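You operate a simulated robot arm through the tools that you are given. There is no shell and no other tool.

Carry out the task below with a simulated robot arm. There is one attempt and no reset: what you move stays moved.

## Task
Straighten and wipe the home sensor, then push the carriage home.
Fine: carriage switch off first, and it stays off; rag back on its shelf; the home lamp is lit; brake on at the end. What is to be rubbed or washed off counts as gone when no trace of it is left.

It is judged by the outcome, as a careful person would: the job done as asked, and still so three seconds after it is handed in. It fails if anything else is knocked over, pushed out of place, dropped, spilled or broken.

## Robot
A 6-joint arm with a two-finger gripper, fixed in place. Base frame: the origin is at the foot of the arm, x ahead of it, y to its left, z up. Units: mm, rad, N and s.
Its first joint turns from -2.897 to 2.897 rad. Payload 2.45 kg.
The TCP is the grasp point between the finger pads, 20 mm short of the fingertips. In the tool frame z runs along the fingers and y along their closing line. Largest opening 140 mm; the body of the gripper starts 168 mm behind the TCP.
Orientation is that of the tool frame in the base frame, as a unit quaternion [x, y, z, w]. With the fingers straight down and closing along the base's y, the tool's x points along the base's -x, its y along +y and its z along -z.

## Interface
- The arm moves only by the tool move_arm. Its argument "commands" is a list of rows, each an object of numbers (a shift or turn left out is 0, a gripper value left out holds the last): "dx", "dy", "dz": the shift along the tool's x, y, z in units of 20 mm (1.0 is 20 mm); "rx", "ry", "rz": the turn, a rotation vector about the tool's x, y, z in units of 5 degrees (1.0 is 5 degrees); "jaw": the closure, from 0 (fully open) to 1 (shut). In form: [{"dx": .., "dy": .., "dz": .., "rx": .., "ry": .., "rz": .., "jaw": ..}, ...]. A call has 1 to 20 rows; each row shifts and turns the commanded pose from where the row before left it, along the tool's axes as they then stand. A call with a number of a shift or a turn outside -1 to 1 is refused whole. Each row takes 0.2 s and may step no farther than 50 mm and 0.15 rad from the row before; otherwise, or with a gripper value out of range, the whole call is refused. A pose out of reach is approached as far as the arm can. The call stops where the force on the tool passes 90 N (or 10 N more than at its start, if that is more) or the arm is blocked; 0.2 s more then pass. Each finger travels about 45 mm/s and halts on what it meets, pressing with about 24 N; the grip force reading is that of the motor and also rises with nothing between the fingers. The clock runs only during rows and for 0.2 s after the last one: add rows that do not move to give the fingers time. The reply holds the time, the measured pose of the TCP, the force on the tool along the base axes, the opening and the grip force, in the units named above and with some noise, with the torque about the TCP (base axes, N m) and any sound that the robot's microphone picked up.
- Cameras (640 x 400 px; columns grow to the right, rows downward): "scene" is fixed at [49.1, -651.4, 1426.2]; the picture's right is [0.76, -0.65, 0.00], its down [-0.21, -0.24, -0.95] and it looks along [0.62, 0.72, -0.32] (base axes); focal length 308 px, centre (320, 200). "wrist" rides on the gripper at [78, 11, -209] in the tool frame; the picture's right is [-0.14, 0.99, 0.00], its down [-0.92, -0.13, -0.37] and it looks along [-0.36, -0.05, 0.93] (tool axes); focal length 280 px, centre (320, 200). There is no depth. A picture from a camera that has moved, and an enlarged one, comes with that camera's place and axes in the base frame and with its lens.
- grab_frame(camera): a new picture of that camera. No time passes.
- enlarge(camera, box): a new picture of the part [left, top, right, bottom] of that camera's present view, enlarged. No time passes.
- finish_job(): hands the job in; it is judged then, once.

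Nothing tells you positions but the pictures and the camera data. Unless the task says otherwise, let go and move clear before handing in.

The tools are called after "Emit:" as name(argument=value, ...) on one line, values as JSON. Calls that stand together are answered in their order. move_arm: Moves the arm, as the interface text tells. Its arguments: {"type":"object","properties":{"commands":{"type":"array"}},"required":["commands"]} The other tools are called the same way: grab_frame (camera) takes a picture; enlarge (camera, box) takes an enlarged picture of a part of a camera's view; finish_job () hands the job in.

At the start:

```text
time: 0.0
eef_pos: [474.6, 306.6, 1407.8]
ee_rot: [0.0, 1.0, 0.001, 0.001]
force: [0.0, 0.2, 0.2]
ft_torque: [-0.03, -0.01, -0.01]
grip_width: 140.1
gripper_force: 0.0
```

scene: 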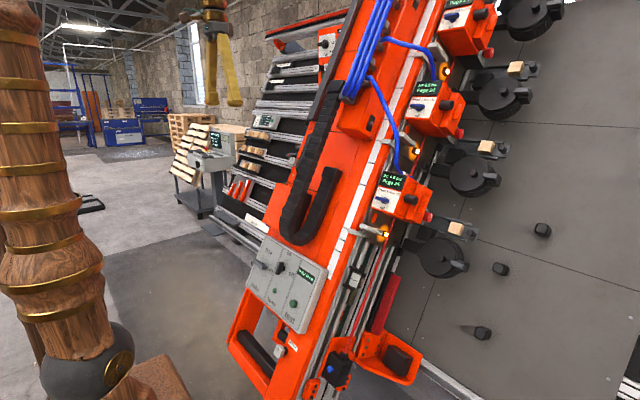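
wrist: 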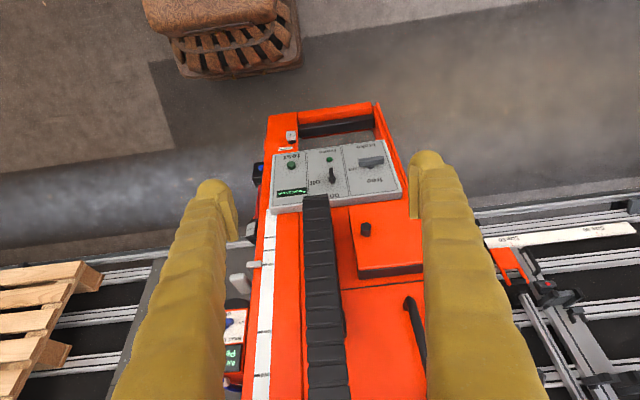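

I see a large orange machine with a control panel (switches, a Free/Locked lever), and the gripper is high above it. I'll look closer before moving anything.

Emit:
enlarge(camera="scene", box=[220, 220, 440, 400])

Emit:
enlarge(camera="scene", box=[340, 100, 500, 260])

Emit:
enlarge(camera="scene", box=[160, 20, 360, 260])

Emit:
enlarge(camera="wrist", box=[220, 80, 420, 230])

Emit:
enlarge(camera="wrist", box=[200, 200, 460, 400])

```text
2.22 times, centred on (330, 310) of scene
camera zoom: at [49.1, -651.4, 1426.2], right [0.76, -0.65, 0.0], down [-0.21, -0.24, -0.95], along [0.62, 0.72, -0.32], focal length 685 px, centre (298, -44)
```

zoom: 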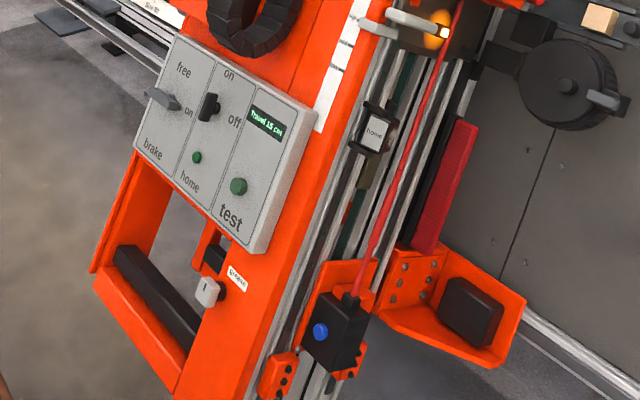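

```text
2.50 times, centred on (420, 180) of scene
camera zoom: at [49.1, -651.4, 1426.2], right [0.76, -0.65, 0.0], down [-0.21, -0.24, -0.95], along [0.62, 0.72, -0.32], focal length 771 px, centre (70, 250)
```

zoom: 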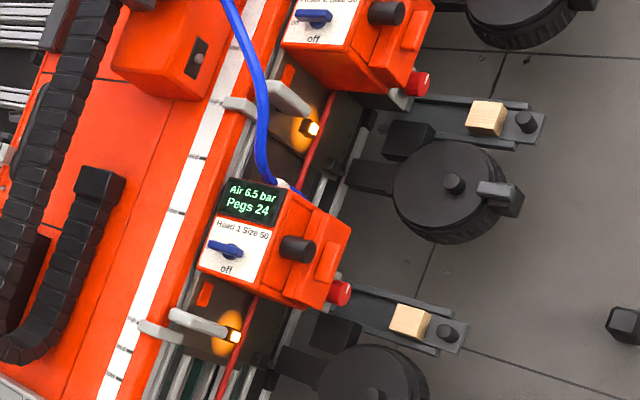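

```text
1.67 times, centred on (260, 140) of scene
camera zoom: at [49.1, -651.4, 1426.2], right [0.76, -0.65, 0.0], down [-0.21, -0.24, -0.95], along [0.62, 0.72, -0.32], focal length 514 px, centre (420, 300)
```

zoom: 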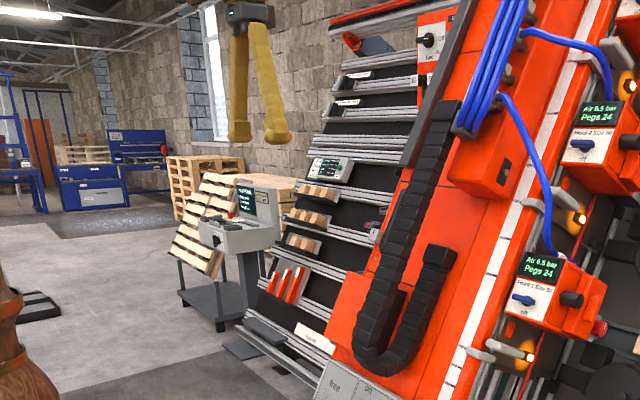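

```text
2.67 times, centred on (320, 155) of wrist
camera zoom: at [398.7, 318.1, 1617.6], right [0.14, 0.99, 0.0], down [0.92, -0.13, 0.37], along [0.37, -0.05, -0.93], focal length 748 px, centre (320, 320)
```

zoom: 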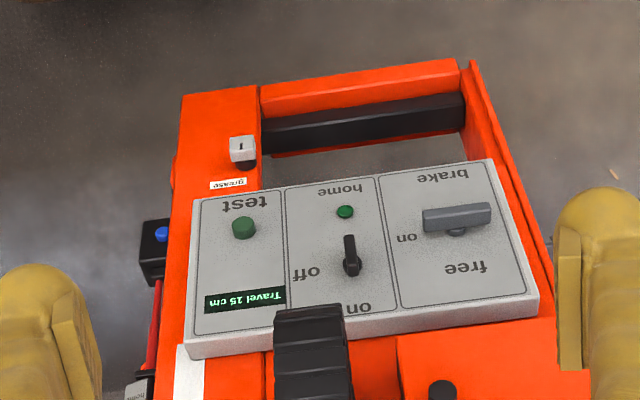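

```text
2.00 times, centred on (330, 300) of wrist
camera zoom: at [398.7, 318.1, 1617.6], right [0.14, 0.99, 0.0], down [0.92, -0.13, 0.37], along [0.37, -0.05, -0.93], focal length 561 px, centre (300, 0)
```

zoom: 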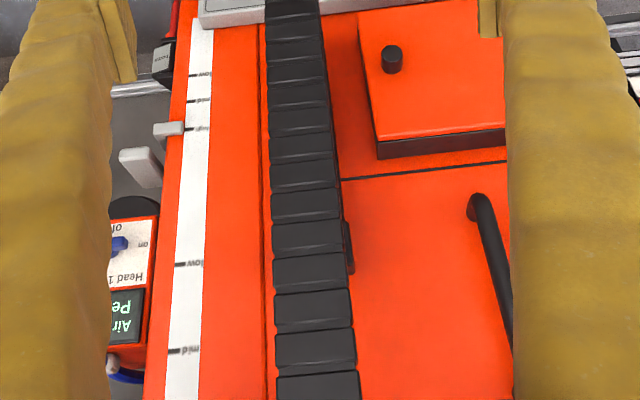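

The machine is an inclined orange beam with a control panel around x≈640, y≈190–450, z≈700. I'll lower the gripper partway over free space to get closer pictures.

Emit:
move_arm(commands=[{"dz": 1, "dy": -0.5}, {"dz": 1, "dy": -0.5}, {"dz": 1, "dy": -0.5}, {"dz": 1, "dy": -0.5}, {"dz": 1, "dy": -0.5}, {"dz": 1, "dy": -0.5}, {"dz": 1}, {"dz": 1}, {"dz": 1}, {"dz": 1}])

Emit:
grab_frame(camera="wrist")

Emit:
grab_frame(camera="scene")

```text
time: 2.2
eef_pos: [476.3, 246.6, 1207.4]
ee_rot: [0.001, 1.0, 0.001, 0.001]
force: [0.3, 0.0, 0.0]
ft_torque: [-0.01, 0.01, 0.0]
grip_width: 140.0
gripper_force: 0.2
```

```text
taken
camera wrist: at [399.8, 258.4, 1416.5], right [0.14, 0.99, 0.0], down [0.92, -0.13, 0.37], along [0.37, -0.05, -0.93], focal length 280 px, centre (320, 200)
```

wrist: 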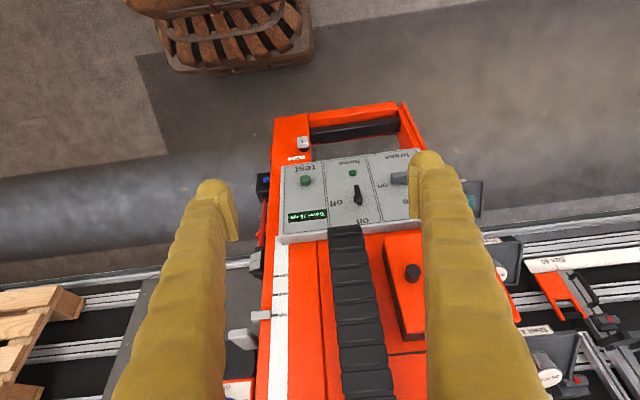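

```text
taken
```

scene: 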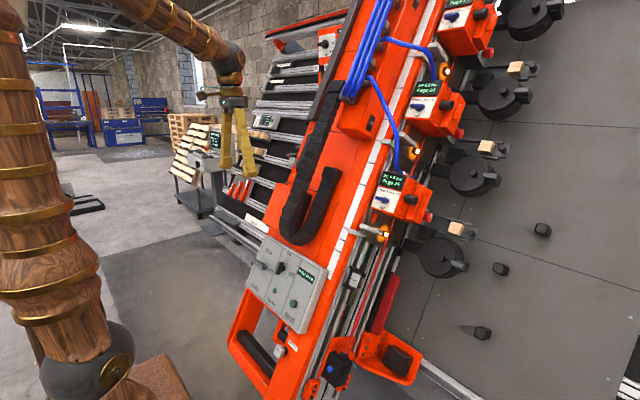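

The panel (test button ≈ [634,186,670]) and the "home" block (≈ [797,27,775]) sit on a steeply inclined beam, with head 1 higher at about [930,10,1066]. I'll get a closer look at the home-sensor side from the wrist camera.

Emit:
move_arm(commands=[{"dy": -1, "dx": 0}, {"dy": -1}, {"dy": -1}, {"dy": -1}, {"dy": -1}, {"dy": -1}, {"dy": -1}, {"dy": -1}, {"ry": 1}, {"ry": 1}, {"ry": 1}, {"ry": 1}])

Emit:
grab_frame(camera="wrist")

Emit:
grab_frame(camera="scene")

```text
time: 4.8
eef_pos: [476.4, 87.4, 1208.8]
ee_rot: [0.001, 0.985, 0.001, -0.174]
force: [-0.5, 0.0, 1.0]
ft_torque: [0.01, -0.02, 0.01]
grip_width: 140.0
gripper_force: 0.1
```

```text
taken
camera wrist: at [475.0, 98.0, 1432.2], right [0.13, 0.99, -0.05], down [0.99, -0.13, 0.03], along [0.03, -0.05, -1.0], focal length 280 px, centre (320, 200)
```

wrist: 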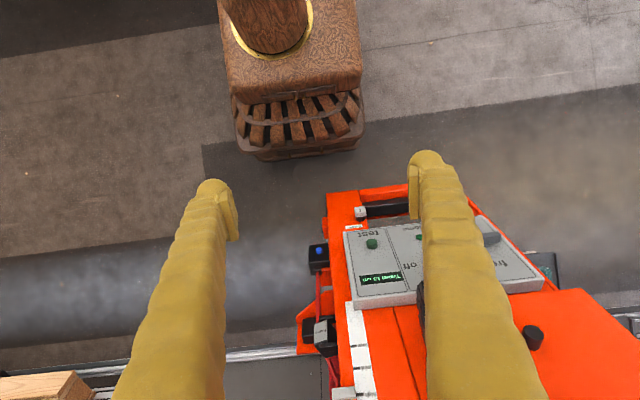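

```text
taken
```

scene: 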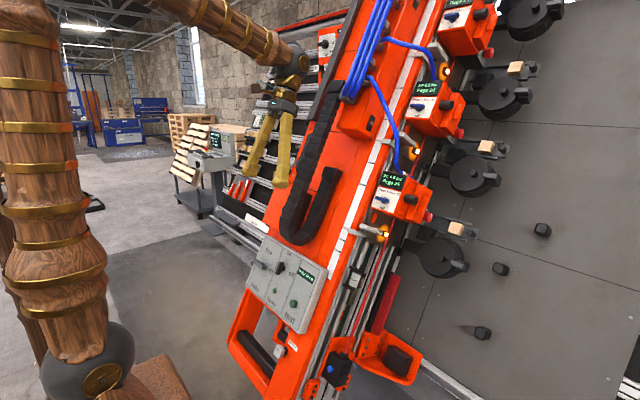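

Turning that way points the fingers back towards the base, so I'll rotate the other way to look at the beam face and the home sensor.

Emit:
move_arm(commands=[{"ry": -1}, {"ry": -1}, {"ry": -1}, {"ry": -1}, {"ry": -1}, {"ry": -1}, {"ry": -1}, {"ry": -1}, {"ry": -1}, {"ry": -1}, {"ry": -1}, {"ry": -1}])

Emit:
grab_frame(camera="wrist")

Emit:
grab_frame(camera="scene")

```text
time: 7.4
eef_pos: [477.2, 87.0, 1208.5]
ee_rot: [-0.001, 0.939, 0.002, 0.343]
force: [-1.4, -0.2, -0.6]
ft_torque: [-0.02, 0.01, -0.01]
grip_width: 140.0
gripper_force: 0.1
```

```text
taken
camera wrist: at [282.8, 98.3, 1318.2], right [0.11, 0.99, 0.09], down [0.47, -0.13, 0.88], along [0.88, -0.05, -0.48], focal length 280 px, centre (320, 200)
```

wrist: 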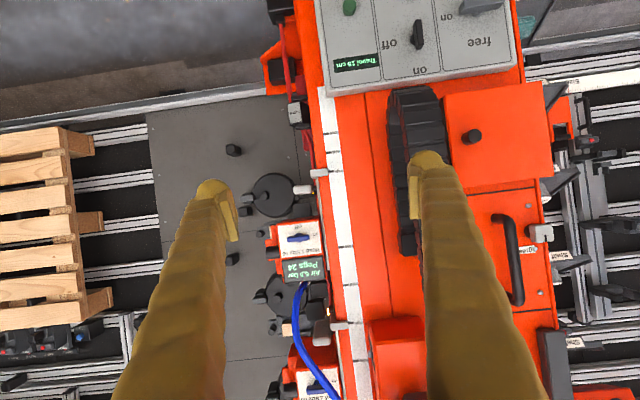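

```text
taken
```

scene: 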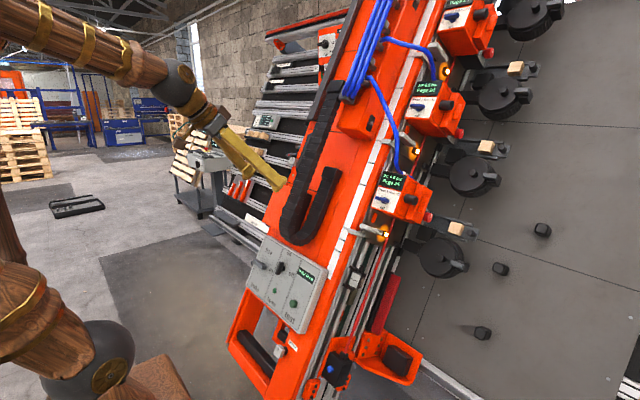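

The beam is a steep (~65°) gantry with heads, and the home block is low on its right side. I'll move the camera down towards that block.

Emit:
move_arm(commands=[{"dx": 0.5, "dy": -0.16, "dz": 1}, {"dx": 0.5, "dy": -0.16, "dz": 1}, {"dx": 0.5, "dy": -0.16, "dz": 1}, {"dx": 0.5, "dy": -0.16, "dz": 1}, {"dx": 0.5, "dy": -0.16, "dz": 1}, {"dx": 0.5, "dy": -0.16, "dz": 1}, {"dx": 0.5, "dy": -0.16, "dz": 1}, {"dx": 0.5, "dy": -0.16, "dz": 1}, {"dx": 0.5, "dy": -0.16, "dz": 1}, {"dx": 0.5, "dy": -0.16, "dz": 1}, {"dx": 0.5, "dy": -0.16, "dz": 1}, {"dx": 0.5, "dy": -0.16, "dz": 1}, {"dx": 0.5, "dy": -0.16, "dz": 1}])

Emit:
grab_frame(camera="wrist")

Emit:
grab_frame(camera="scene")

```text
time: 10.2
eef_pos: [597.4, 56.1, 977.7]
ee_rot: [0.002, 0.941, 0.0, 0.34]
force: [-0.2, -0.5, 0.5]
ft_torque: [-0.03, 0.0, 0.02]
grip_width: 140.1
gripper_force: 0.1
out of reach, approached as far as the arm can: row 7, 8, 9, 10, 11, 12, 13
```

```text
taken
camera wrist: at [403.9, 66.8, 1087.9], right [0.11, 0.99, 0.09], down [0.47, -0.13, 0.87], along [0.88, -0.05, -0.48], focal length 280 px, centre (320, 200)
```

wrist: 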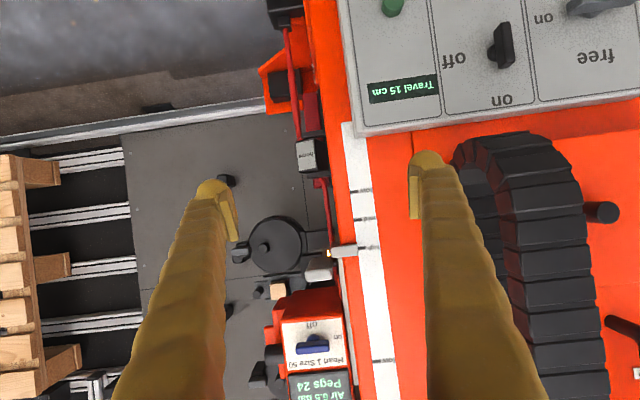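

```text
taken
```

scene: 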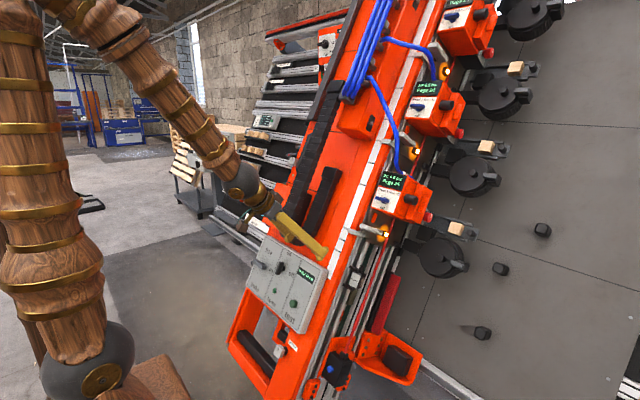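

The arm reached its inner limit there, but the view is already useful. I'll enlarge the home sensor and the panel.

Emit:
enlarge(camera="wrist", box=[240, 0, 400, 100])

Emit:
enlarge(camera="wrist", box=[250, 90, 410, 190])

Emit:
enlarge(camera="wrist", box=[230, 180, 410, 300])

Emit:
enlarge(camera="wrist", box=[340, 0, 640, 140])

Emit:
enlarge(camera="scene", box=[300, 250, 440, 400])

```text
4.00 times, centred on (320, 50) of wrist
camera zoom: at [403.9, 66.8, 1087.9], right [0.11, 0.99, 0.09], down [0.47, -0.13, 0.87], along [0.88, -0.05, -0.48], focal length 1122 px, centre (320, 800)
```

zoom: 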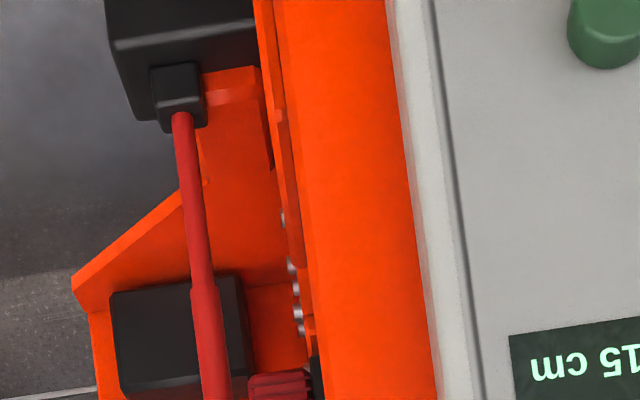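

```text
4.00 times, centred on (330, 140) of wrist
camera zoom: at [403.9, 66.8, 1087.9], right [0.11, 0.99, 0.09], down [0.47, -0.13, 0.87], along [0.88, -0.05, -0.48], focal length 1122 px, centre (280, 440)
```

zoom: 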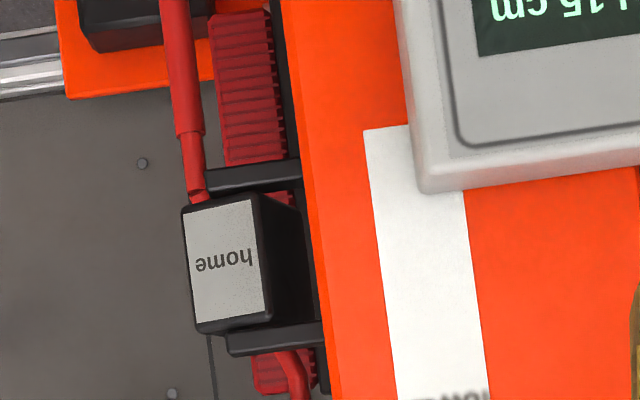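

```text
3.33 times, centred on (320, 240) of wrist
camera zoom: at [403.9, 66.8, 1087.9], right [0.11, 0.99, 0.09], down [0.47, -0.13, 0.87], along [0.88, -0.05, -0.48], focal length 935 px, centre (320, 67)
```

zoom: 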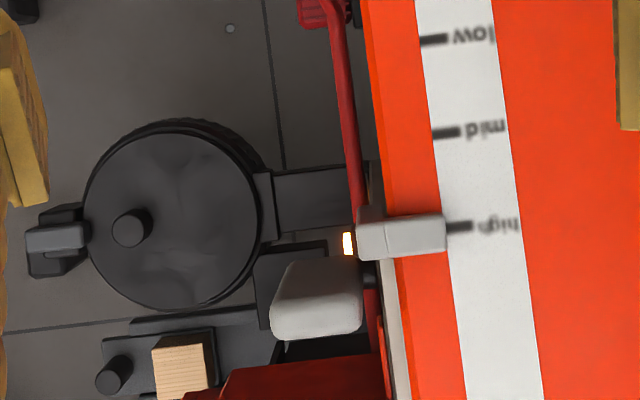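

```text
2.13 times, centred on (490, 70) of wrist
camera zoom: at [403.9, 66.8, 1087.9], right [0.11, 0.99, 0.09], down [0.47, -0.13, 0.87], along [0.88, -0.05, -0.48], focal length 598 px, centre (-43, 477)
```

zoom: 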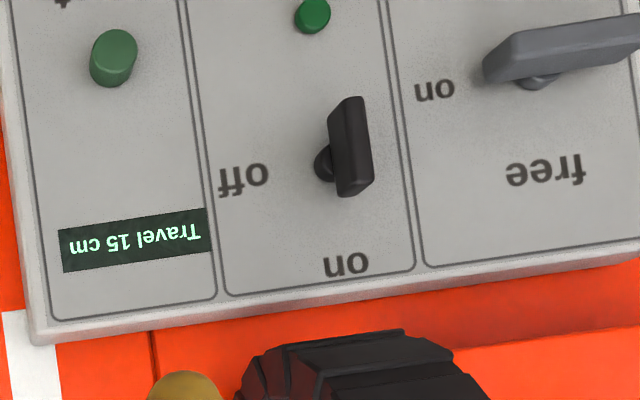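

```text
2.67 times, centred on (370, 325) of scene
camera zoom: at [49.1, -651.4, 1426.2], right [0.76, -0.65, 0.0], down [-0.21, -0.24, -0.95], along [0.62, 0.72, -0.32], focal length 822 px, centre (187, -133)
```

zoom: 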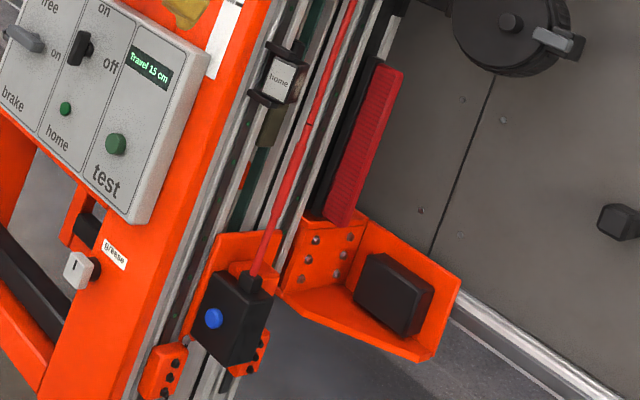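

I'll look over the rest of the scene for the rag, its shelf and labels.

Emit:
enlarge(camera="scene", box=[180, 100, 300, 180])

Emit:
enlarge(camera="scene", box=[210, 160, 310, 260])

Emit:
enlarge(camera="scene", box=[220, 310, 340, 400])

Emit:
enlarge(camera="scene", box=[330, 240, 400, 300])

Emit:
enlarge(camera="scene", box=[370, 340, 430, 390])

Emit:
enlarge(camera="scene", box=[260, 20, 380, 120])

```text
5.00 times, centred on (240, 140) of scene
camera zoom: at [49.1, -651.4, 1426.2], right [0.76, -0.65, 0.0], down [-0.21, -0.24, -0.95], along [0.62, 0.72, -0.32], focal length 1541 px, centre (720, 500)
```

zoom: 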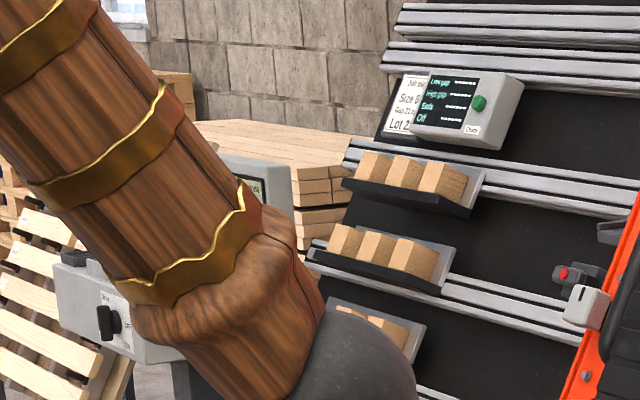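

```text
4.00 times, centred on (260, 210) of scene
camera zoom: at [49.1, -651.4, 1426.2], right [0.76, -0.65, 0.0], down [-0.21, -0.24, -0.95], along [0.62, 0.72, -0.32], focal length 1233 px, centre (560, 160)
```

zoom: 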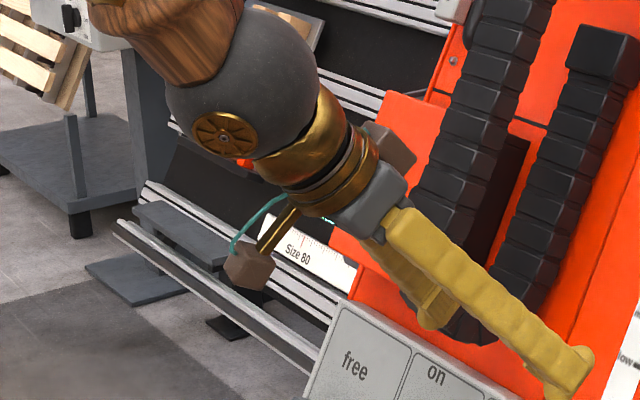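

```text
4.44 times, centred on (280, 355) of scene
camera zoom: at [49.1, -651.4, 1426.2], right [0.76, -0.65, 0.0], down [-0.21, -0.24, -0.95], along [0.62, 0.72, -0.32], focal length 1370 px, centre (498, -489)
```

zoom: 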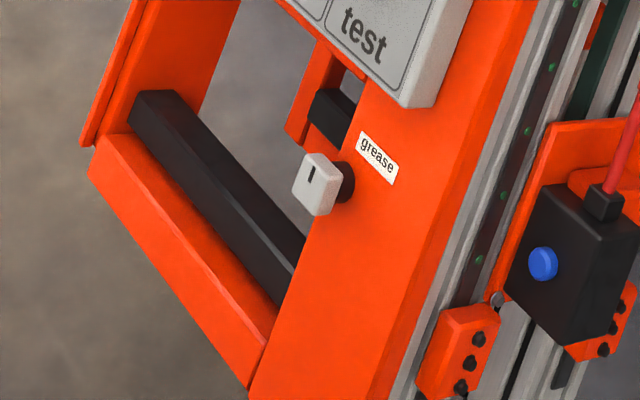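

```text
6.67 times, centred on (365, 270) of scene
camera zoom: at [49.1, -651.4, 1426.2], right [0.76, -0.65, 0.0], down [-0.21, -0.24, -0.95], along [0.62, 0.72, -0.32], focal length 2055 px, centre (20, -267)
```

zoom: 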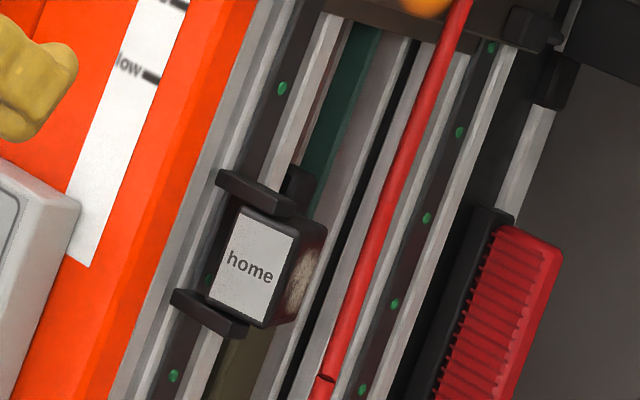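

```text
8.00 times, centred on (400, 365) of scene
camera zoom: at [49.1, -651.4, 1426.2], right [0.76, -0.65, 0.0], down [-0.21, -0.24, -0.95], along [0.62, 0.72, -0.32], focal length 2466 px, centre (-320, -1120)
```

zoom: 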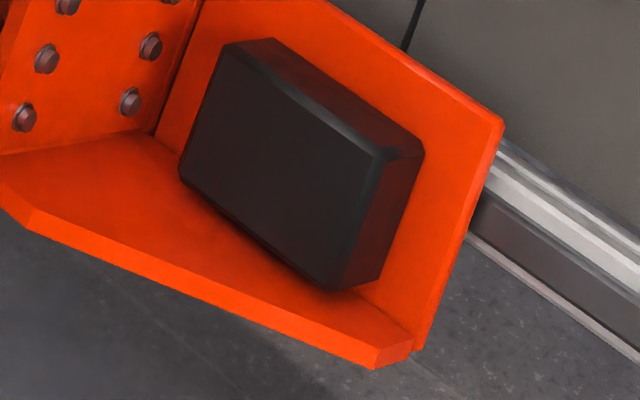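

```text
4.00 times, centred on (320, 70) of scene
camera zoom: at [49.1, -651.4, 1426.2], right [0.76, -0.65, 0.0], down [-0.21, -0.24, -0.95], along [0.62, 0.72, -0.32], focal length 1233 px, centre (320, 720)
```

zoom: 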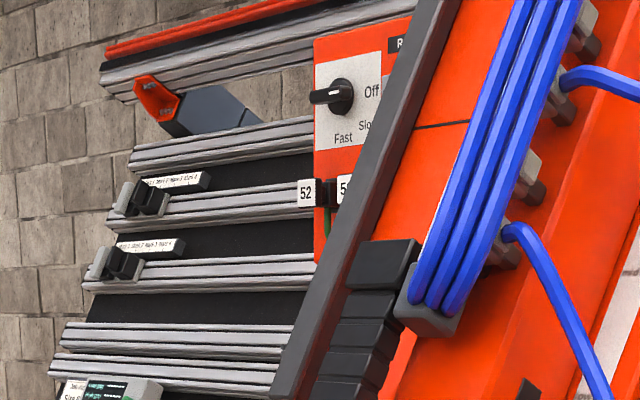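

The home sensor is a black labelled block in a clip on the rail; its right face looks dirty. Something teal sits left of the panel around [730,610,710], perhaps the rag on its shelf, so I'll go and look at it.

Emit:
move_arm(commands=[{"dz": -1}, {"dz": -1}, {"dz": -1}, {"dz": -1}, {"dy": 1, "ry": 1}, {"dy": 1, "ry": 1}, {"dy": 1, "ry": 1}, {"dy": 1, "ry": 1}, {"dy": 1}, {"dy": 1}, {"dy": 1}, {"dy": 1}, {"dy": 1}, {"dy": 1}, {"dy": 1}, {"dy": 1}, {"dy": 1}, {"dy": 1}, {"dy": 1}, {"dy": 1}])

Emit:
grab_frame(camera="wrist")

Emit:
grab_frame(camera="scene")

```text
time: 14.4
eef_pos: [544.9, 377.5, 1037.6]
ee_rot: [0.0, 0.985, 0.0, 0.175]
force: [0.2, 0.2, -0.5]
ft_torque: [0.04, -0.02, -0.01]
grip_width: 140.1
gripper_force: 0.0
```

```text
taken
camera wrist: at [400.4, 387.3, 1208.0], right [0.13, 0.99, 0.05], down [0.74, -0.13, 0.66], along [0.66, -0.05, -0.75], focal length 280 px, centre (320, 200)
```

wrist: 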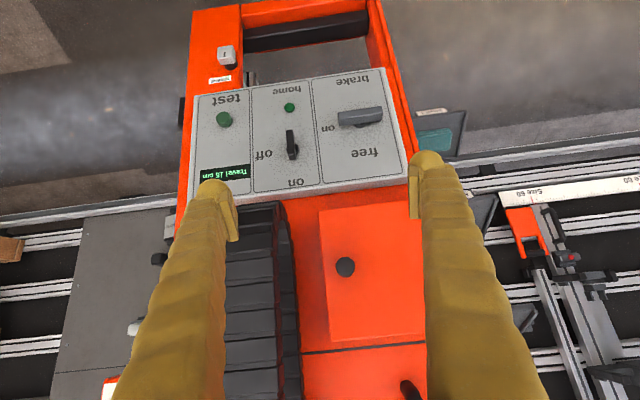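

```text
taken
```

scene: 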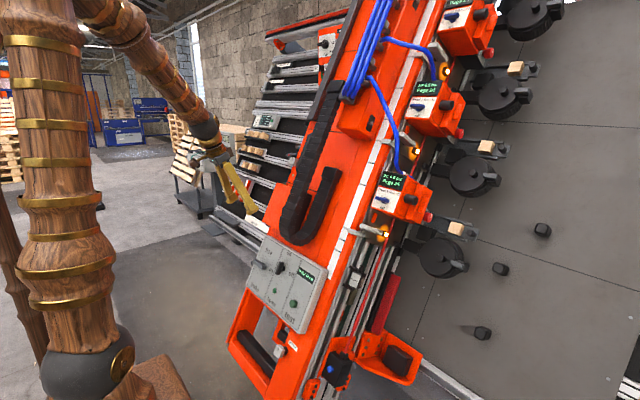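

There is a dark tray holding a teal cloth just left of the panel. I'll enlarge it and the panel controls.

Emit:
enlarge(camera="wrist", box=[380, 80, 500, 180])

Emit:
enlarge(camera="wrist", box=[180, 60, 420, 210])

```text
4.00 times, centred on (440, 130) of wrist
camera zoom: at [400.4, 387.3, 1208.0], right [0.13, 0.99, 0.05], down [0.74, -0.13, 0.66], along [0.66, -0.05, -0.75], focal length 1122 px, centre (-160, 480)
```

zoom: 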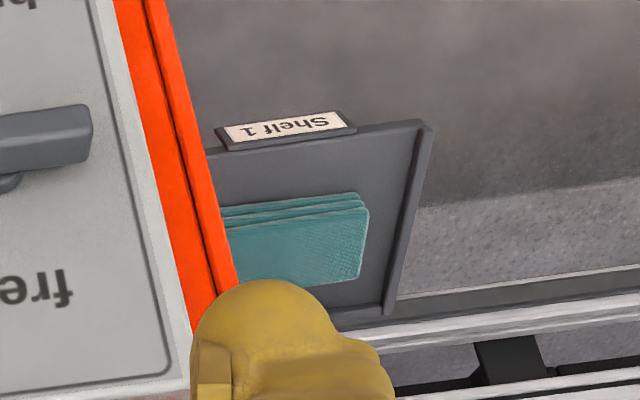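

```text
2.67 times, centred on (300, 135) of wrist
camera zoom: at [400.4, 387.3, 1208.0], right [0.13, 0.99, 0.05], down [0.74, -0.13, 0.66], along [0.66, -0.05, -0.75], focal length 748 px, centre (373, 373)
```

zoom: 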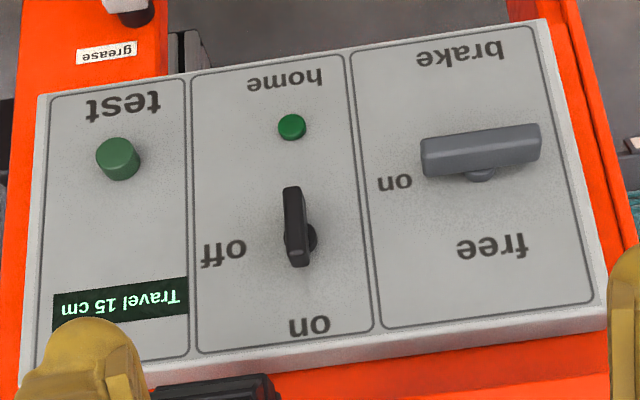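

The teal rag lies on "Shelf 1" left of the panel; the carriage switch points to "on" (up) and the brake is on. I still need to work out what the carriage is, so I'll zoom around the sensor and head 1.

Emit:
enlarge(camera="scene", box=[345, 210, 425, 260])

Emit:
enlarge(camera="scene", box=[335, 255, 375, 300])

Emit:
enlarge(camera="scene", box=[340, 110, 460, 220])

Emit:
enlarge(camera="scene", box=[400, 230, 640, 400])

Emit:
enlarge(camera="scene", box=[240, 180, 340, 250])

```text
8.00 times, centred on (385, 235) of scene
camera zoom: at [49.1, -651.4, 1426.2], right [0.76, -0.65, 0.0], down [-0.21, -0.24, -0.95], along [0.62, 0.72, -0.32], focal length 2466 px, centre (-200, -80)
```

zoom: 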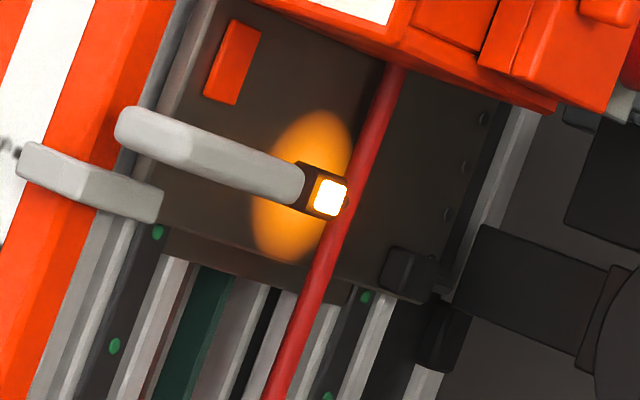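

```text
8.89 times, centred on (355, 278) of scene
camera zoom: at [49.1, -651.4, 1426.2], right [0.76, -0.65, 0.0], down [-0.21, -0.24, -0.95], along [0.62, 0.72, -0.32], focal length 2740 px, centre (9, -489)
```

zoom: 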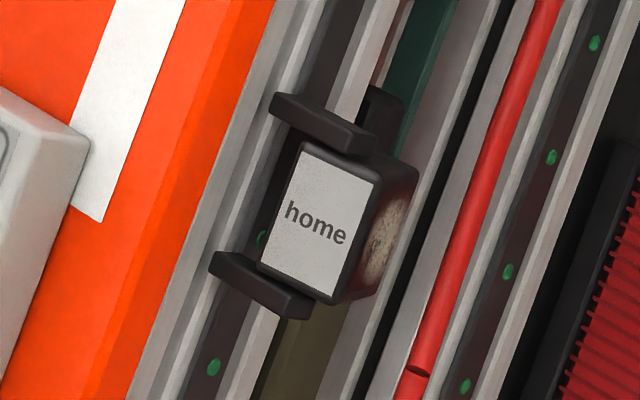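

```text
3.64 times, centred on (400, 165) of scene
camera zoom: at [49.1, -651.4, 1426.2], right [0.76, -0.65, 0.0], down [-0.21, -0.24, -0.95], along [0.62, 0.72, -0.32], focal length 1121 px, centre (29, 327)
```

zoom: 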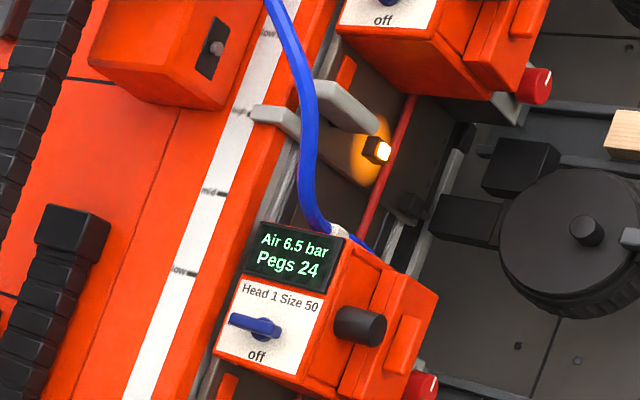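

```text
2.35 times, centred on (520, 315) of scene
camera zoom: at [49.1, -651.4, 1426.2], right [0.76, -0.65, 0.0], down [-0.21, -0.24, -0.95], along [0.62, 0.72, -0.32], focal length 725 px, centre (-151, -71)
```

zoom: 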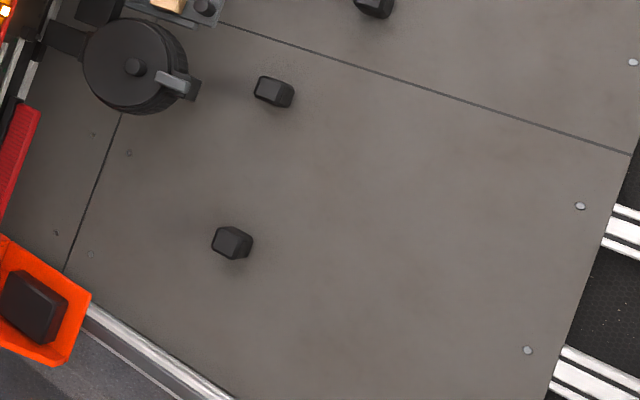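

```text
5.71 times, centred on (290, 215) of scene
camera zoom: at [49.1, -651.4, 1426.2], right [0.76, -0.65, 0.0], down [-0.21, -0.24, -0.95], along [0.62, 0.72, -0.32], focal length 1762 px, centre (491, 114)
```

zoom: 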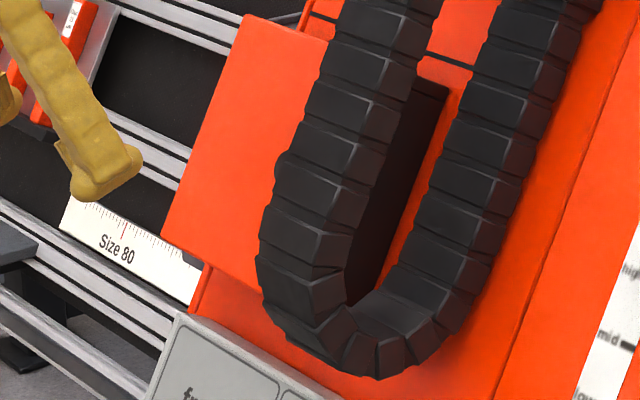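

The carriage is the slider plate on the two rails with a grey pointer and handle (tick "high"), above the home sensor. First the switch: knob ≈ [672,320,727] on the ~66° panel, so I'll go to a pre-grasp position in front of it with the jaws partly closed.

Emit:
move_arm(commands=[{"ry": -1, "jaw": 0.57}, {"ry": -1}, {"ry": -1}, {"ry": -1}, {"dx": 0.465, "dy": -0.26, "dz": 0.93}, {"dx": 0.465, "dy": -0.26, "dz": 0.93}, {"dx": 0.465, "dy": -0.26, "dz": 0.93}, {"dx": 0.465, "dy": -0.26, "dz": 0.93}, {"dx": 0.465, "dy": -0.26, "dz": 0.93}, {"dx": 0.465, "dy": -0.26, "dz": 0.93}, {"dx": 0.465, "dy": -0.26, "dz": 0.93}, {"dx": 0.465, "dy": -0.26, "dz": 0.93}])

Emit:
grab_frame(camera="wrist")

Emit:
grab_frame(camera="scene")

```text
time: 17.0
eef_pos: [583.2, 334.4, 876.3]
ee_rot: [0.0, 0.94, 0.0, 0.342]
force: [-0.5, 0.0, 0.6]
ft_torque: [-0.01, 0.01, 0.0]
grip_width: 60.1
gripper_force: 0.0
```

```text
taken
camera wrist: at [390.1, 345.6, 985.8], right [0.11, 0.99, 0.09], down [0.47, -0.13, 0.87], along [0.88, -0.05, -0.48], focal length 280 px, centre (320, 200)
```

wrist: 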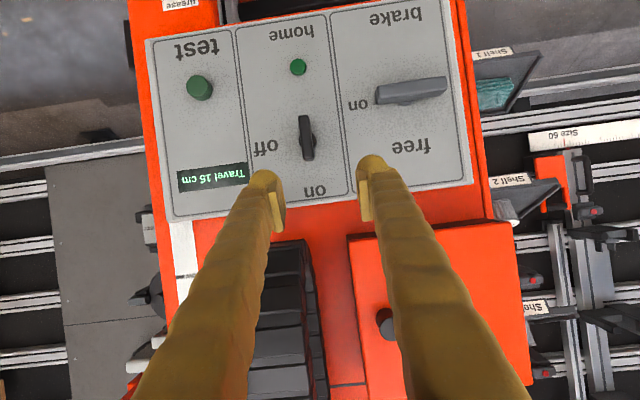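

```text
taken
```

scene: 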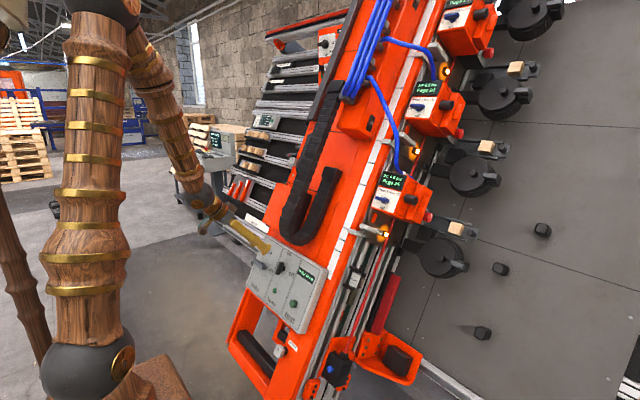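

Reachable here; shelves 1, 2 and 3 are visible, with a white item on shelf 2. I'll zoom on the knob and shelves.

Emit:
enlarge(camera="wrist", box=[230, 40, 390, 210])

Emit:
enlarge(camera="wrist", box=[460, 30, 640, 130])

Emit:
enlarge(camera="wrist", box=[460, 150, 640, 370])

```text
2.35 times, centred on (310, 125) of wrist
camera zoom: at [390.1, 345.6, 985.8], right [0.11, 0.99, 0.09], down [0.47, -0.13, 0.87], along [0.88, -0.05, -0.48], focal length 660 px, centre (344, 376)
```

zoom: 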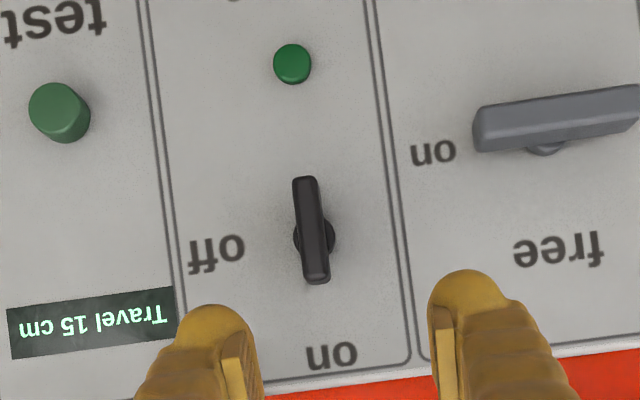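

```text
3.56 times, centred on (550, 80) of wrist
camera zoom: at [390.1, 345.6, 985.8], right [0.11, 0.99, 0.09], down [0.47, -0.13, 0.87], along [0.88, -0.05, -0.48], focal length 997 px, centre (-498, 627)
```

zoom: 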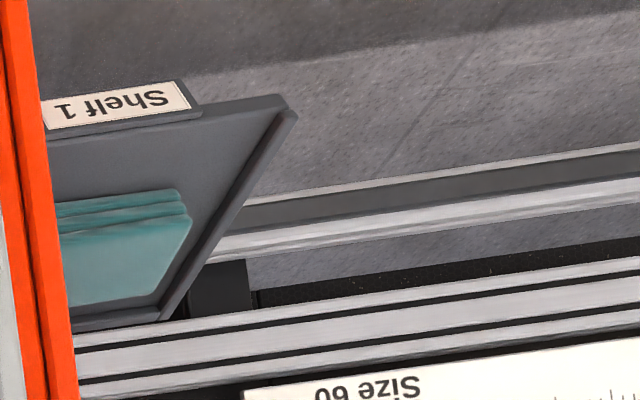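

```text
1.82 times, centred on (550, 260) of wrist
camera zoom: at [390.1, 345.6, 985.8], right [0.11, 0.99, 0.09], down [0.47, -0.13, 0.87], along [0.88, -0.05, -0.48], focal length 510 px, centre (-98, 91)
```

zoom: 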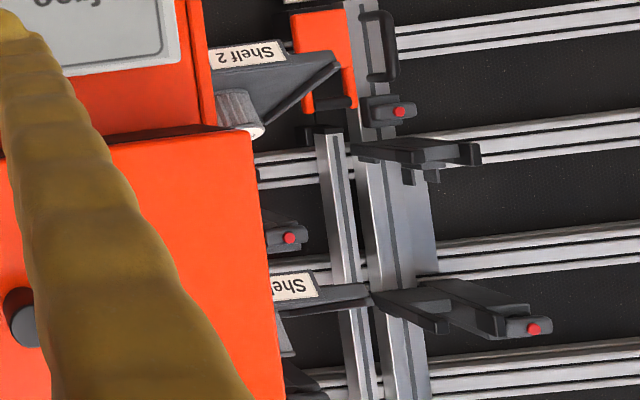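

Axis of the knob refined to ≈ [691,319,730]. I'll tilt a little more towards the panel normal and come to 50 mm short of it.

Emit:
move_arm(commands=[{"ry": -1}, {"ry": -1}, {"dx": 0.51, "dy": -0.151, "dz": 1}, {"dx": 0.51, "dy": -0.151, "dz": 1}, {"dx": 0.51, "dy": -0.151, "dz": 1}, {"dx": 0.51, "dy": -0.151, "dz": 1}, {"dx": 0.51, "dy": -0.151, "dz": 1}])

Emit:
grab_frame(camera="wrist")

Emit:
enlarge(camera="scene", box=[220, 210, 340, 330])

```text
time: 18.6
eef_pos: [630.8, 322.8, 783.0]
ee_rot: [-0.001, 0.907, -0.004, 0.421]
force: [-0.8, -0.7, 0.9]
ft_torque: [0.01, 0.01, 0.01]
grip_width: 60.5
gripper_force: 0.1
out of reach, approached as far as the arm can: row 7
```

```text
taken
camera wrist: at [422.2, 336.2, 858.1], right [0.09, 0.99, 0.1], down [0.31, -0.12, 0.94], along [0.95, -0.06, -0.32], focal length 280 px, centre (320, 200)
```

wrist: 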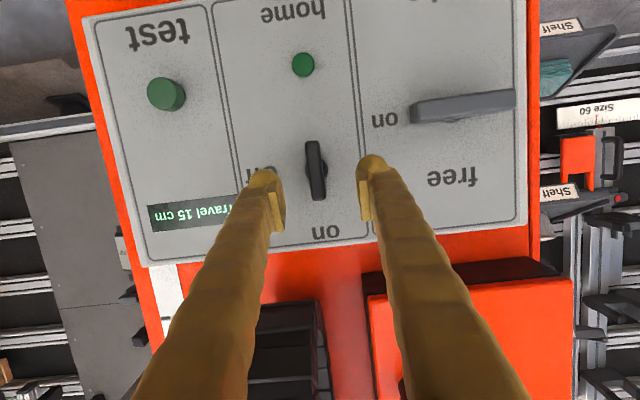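

```text
3.33 times, centred on (280, 270) of scene
camera zoom: at [49.1, -651.4, 1426.2], right [0.76, -0.65, 0.0], down [-0.21, -0.24, -0.95], along [0.62, 0.72, -0.32], focal length 1028 px, centre (453, -33)
```

zoom: 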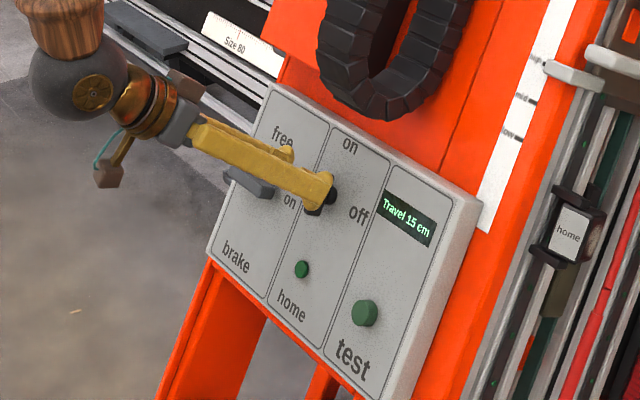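

That tilt hits the reach limit, so I'll go back to 40° and approach along the fingers.

Emit:
move_arm(commands=[{"ry": 1}, {"ry": 1, "dy": -0.17}, {"dz": 0.8}, {"dz": 0.8}])

Emit:
grab_frame(camera="wrist")

Emit:
enlarge(camera="scene", box=[240, 230, 320, 310])

```text
time: 19.6
eef_pos: [650.4, 322.5, 759.7]
ee_rot: [0.0, 0.939, 0.001, 0.343]
force: [0.4, -0.2, 0.3]
ft_torque: [-0.02, 0.0, 0.0]
grip_width: 60.1
gripper_force: 0.0
```

```text
taken
camera wrist: at [457.9, 332.6, 868.8], right [0.11, 0.99, 0.09], down [0.47, -0.13, 0.87], along [0.88, -0.05, -0.48], focal length 280 px, centre (320, 200)
```

wrist: 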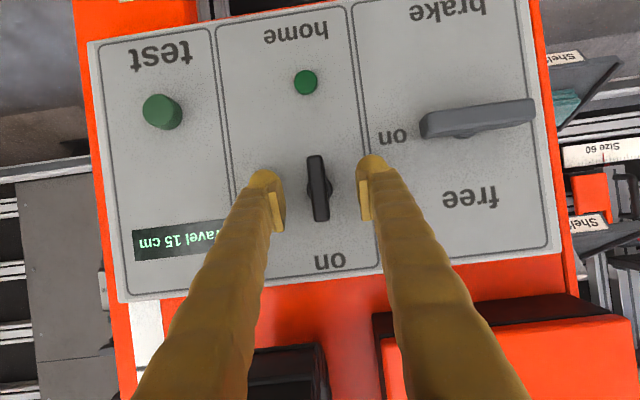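

```text
5.00 times, centred on (280, 270) of scene
camera zoom: at [49.1, -651.4, 1426.2], right [0.76, -0.65, 0.0], down [-0.21, -0.24, -0.95], along [0.62, 0.72, -0.32], focal length 1541 px, centre (520, -150)
```

zoom: 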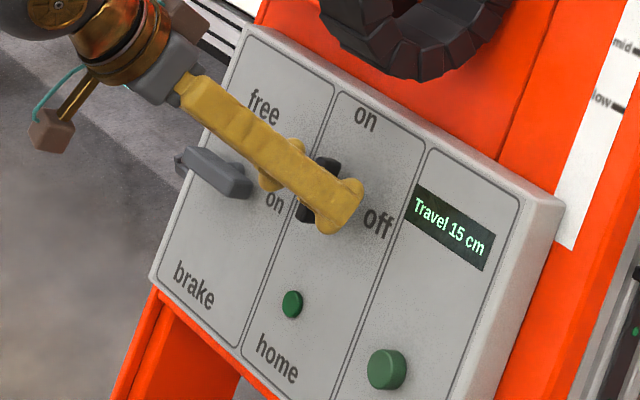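

Nearly there: about 49 mm off the panel. I'll advance 20 mm and close on the knob.

Emit:
move_arm(commands=[{"dz": 0.5, "dy": -0.16}, {"dz": 0.5}, {"jaw": 1}, {}, {}, {}, {}])

Emit:
grab_frame(camera="wrist")

Emit:
enlarge(camera="scene", box=[240, 230, 320, 310])

```text
time: 20.2
eef_pos: [662.4, 317.2, 745.1]
ee_rot: [0.0, 0.94, 0.002, 0.341]
force: [-31.3, -5.7, 23.3]
ft_torque: [0.01, -0.42, -0.63]
grip_width: 54.2
gripper_force: 12.0
stopped in row 3: the force on the tool passed its limit at 107 N (the readings are from after the stop); the commanded pose is now the measured one
```

```text
taken
camera wrist: at [467.9, 328.2, 855.3], right [0.11, 0.99, 0.09], down [0.47, -0.13, 0.87], along [0.88, -0.05, -0.48], focal length 280 px, centre (320, 200)
```

wrist: 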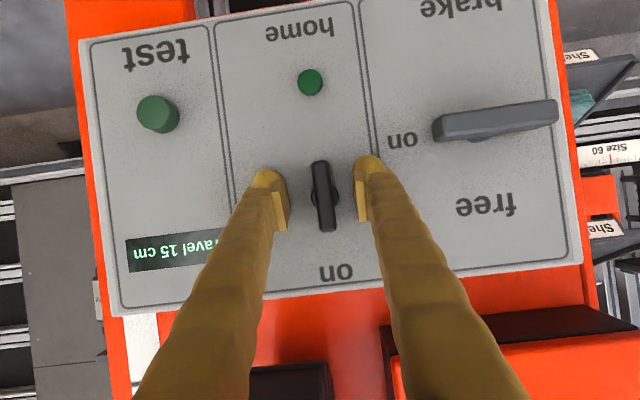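

```text
5.00 times, centred on (280, 270) of scene
camera zoom: at [49.1, -651.4, 1426.2], right [0.76, -0.65, 0.0], down [-0.21, -0.24, -0.95], along [0.62, 0.72, -0.32], focal length 1541 px, centre (520, -150)
```

zoom: 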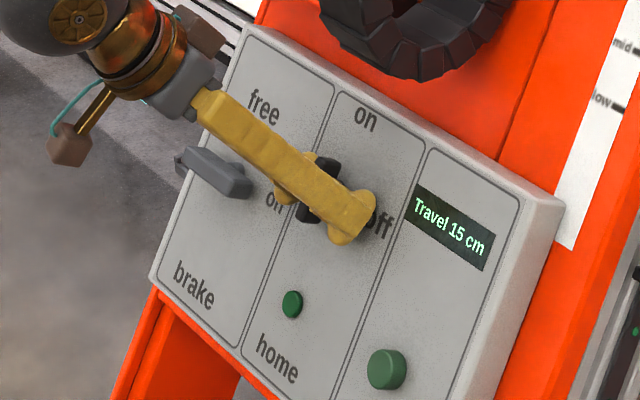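

I touched the panel, which is about 6 mm nearer than I judged. I'll back off 8 mm and close on the knob.

Emit:
move_arm(commands=[{"dz": -0.4}, {"jaw": 1}, {}, {}, {}, {}])

Emit:
grab_frame(camera="wrist")

Emit:
enlarge(camera="scene", box=[240, 230, 320, 310])

```text
time: 21.6
eef_pos: [658.1, 319.8, 751.6]
ee_rot: [-0.001, 0.939, 0.002, 0.343]
force: [14.1, 78.1, -22.5]
ft_torque: [0.43, 0.22, 0.4]
grip_width: 13.2
gripper_force: 40.8
```

```text
taken
camera wrist: at [464.0, 330.2, 861.2], right [0.1, 0.99, 0.09], down [0.47, -0.13, 0.88], along [0.88, -0.05, -0.48], focal length 280 px, centre (320, 200)
```

wrist: 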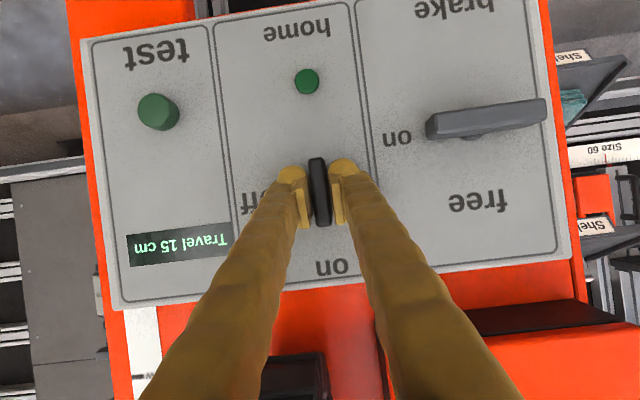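

```text
5.00 times, centred on (280, 270) of scene
camera zoom: at [49.1, -651.4, 1426.2], right [0.76, -0.65, 0.0], down [-0.21, -0.24, -0.95], along [0.62, 0.72, -0.32], focal length 1541 px, centre (520, -150)
```

zoom: 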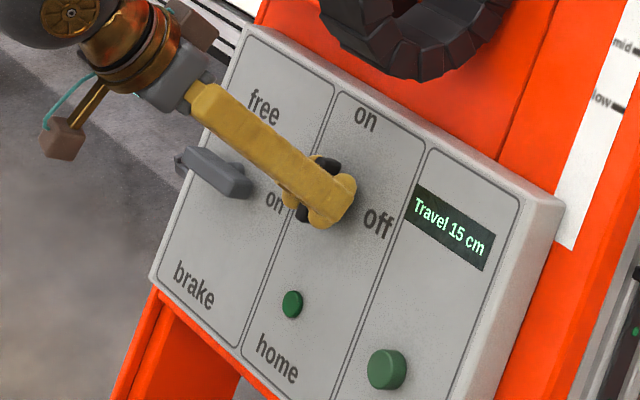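

The knob is gripped (13 mm). I'm about 5 mm above its axis and pulling sideways, so I'll open a little, recentre and re-grip.

Emit:
move_arm(commands=[{"jaw": 0.8}, {"dx": 0.225, "dz": 0.11, "dy": 0.14}, {}, {"jaw": 1}, {}, {}])

```text
time: 23.1
eef_pos: [654.9, 321.4, 747.3]
ee_rot: [0.0, 0.939, 0.001, 0.343]
force: [0.4, -20.5, 2.5]
ft_torque: [-0.18, -0.08, -0.13]
grip_width: 13.2
gripper_force: 39.9
```

Centred now. Rotating clockwise about the panel normal, first 20°, to check forces.

Emit:
move_arm(commands=[{"dy": -0.03, "rx": -0.439, "rz": 0.899}, {"rx": -0.439, "rz": 0.899}, {"rx": -0.439, "rz": 0.899}, {"rx": -0.439, "rz": 0.899}])

Emit:
enlarge(camera="scene", box=[240, 230, 320, 310])

```text
time: 23.6
eef_pos: [659.9, 320.3, 765.1]
ee_rot: [0.053, 0.941, 0.03, 0.332]
force: [-2.0, -86.2, 35.6]
ft_torque: [-1.63, -0.2, 0.34]
grip_width: 15.8
gripper_force: 41.5
out of reach, approached as far as the arm can: row 1, 2
stopped in row 2: the force on the tool passed its limit at 141 N (the readings are from after the stop); the commanded pose is now the measured one
```

```text
5.00 times, centred on (280, 270) of scene
camera zoom: at [49.1, -651.4, 1426.2], right [0.76, -0.65, 0.0], down [-0.21, -0.24, -0.95], along [0.62, 0.72, -0.32], focal length 1541 px, centre (520, -150)
```

zoom: 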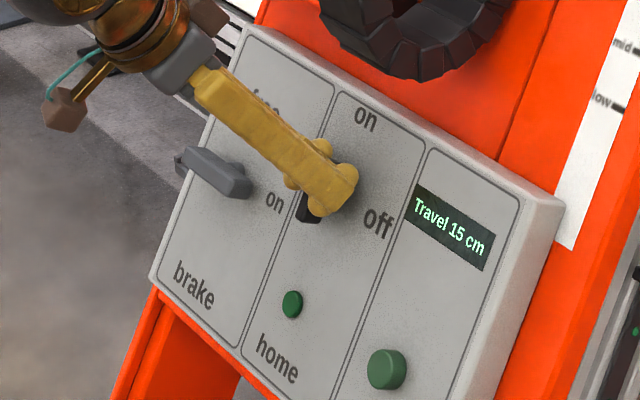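

The rotation ran out of the arm's reach, so I'll release, back off and restore orientation; then turn the knob by pushing its upper end sideways with closed fingers.

Emit:
move_arm(commands=[{"jaw": 0.6}, {}, {}, {"dz": -1}, {"dz": -1}, {"dz": -1}, {"rx": 0.115, "ry": -0.11, "rz": -0.69}, {"rx": 0.115, "ry": -0.11, "rz": -0.69, "jaw": 1}, {}, {}, {}])

Emit:
grab_frame(camera="wrist")

Emit:
enlarge(camera="scene", box=[240, 230, 320, 310])

```text
time: 26.1
eef_pos: [622.6, 323.2, 810.1]
ee_rot: [-0.004, 0.94, 0.002, 0.34]
force: [-0.2, -0.9, 0.9]
ft_torque: [0.03, -0.02, -0.01]
grip_width: 0.0
gripper_force: 24.3
```

```text
taken
camera wrist: at [430.1, 332.9, 920.9], right [0.1, 0.99, 0.09], down [0.47, -0.12, 0.87], along [0.88, -0.04, -0.48], focal length 280 px, centre (320, 200)
```

wrist: 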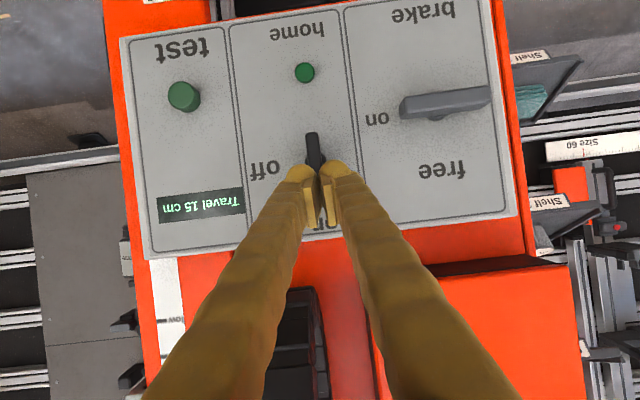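

```text
5.00 times, centred on (280, 270) of scene
camera zoom: at [49.1, -651.4, 1426.2], right [0.76, -0.65, 0.0], down [-0.21, -0.24, -0.95], along [0.62, 0.72, -0.32], focal length 1541 px, centre (520, -150)
```

zoom: 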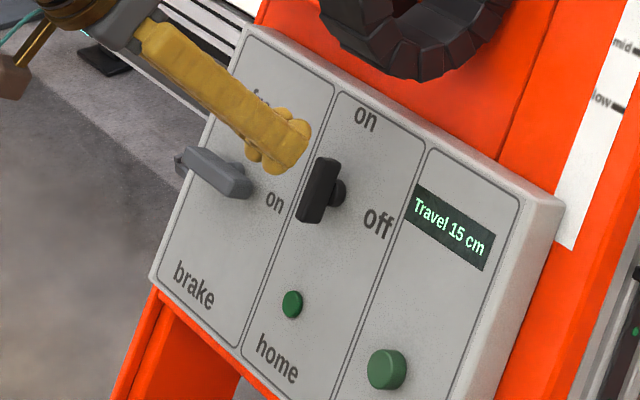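

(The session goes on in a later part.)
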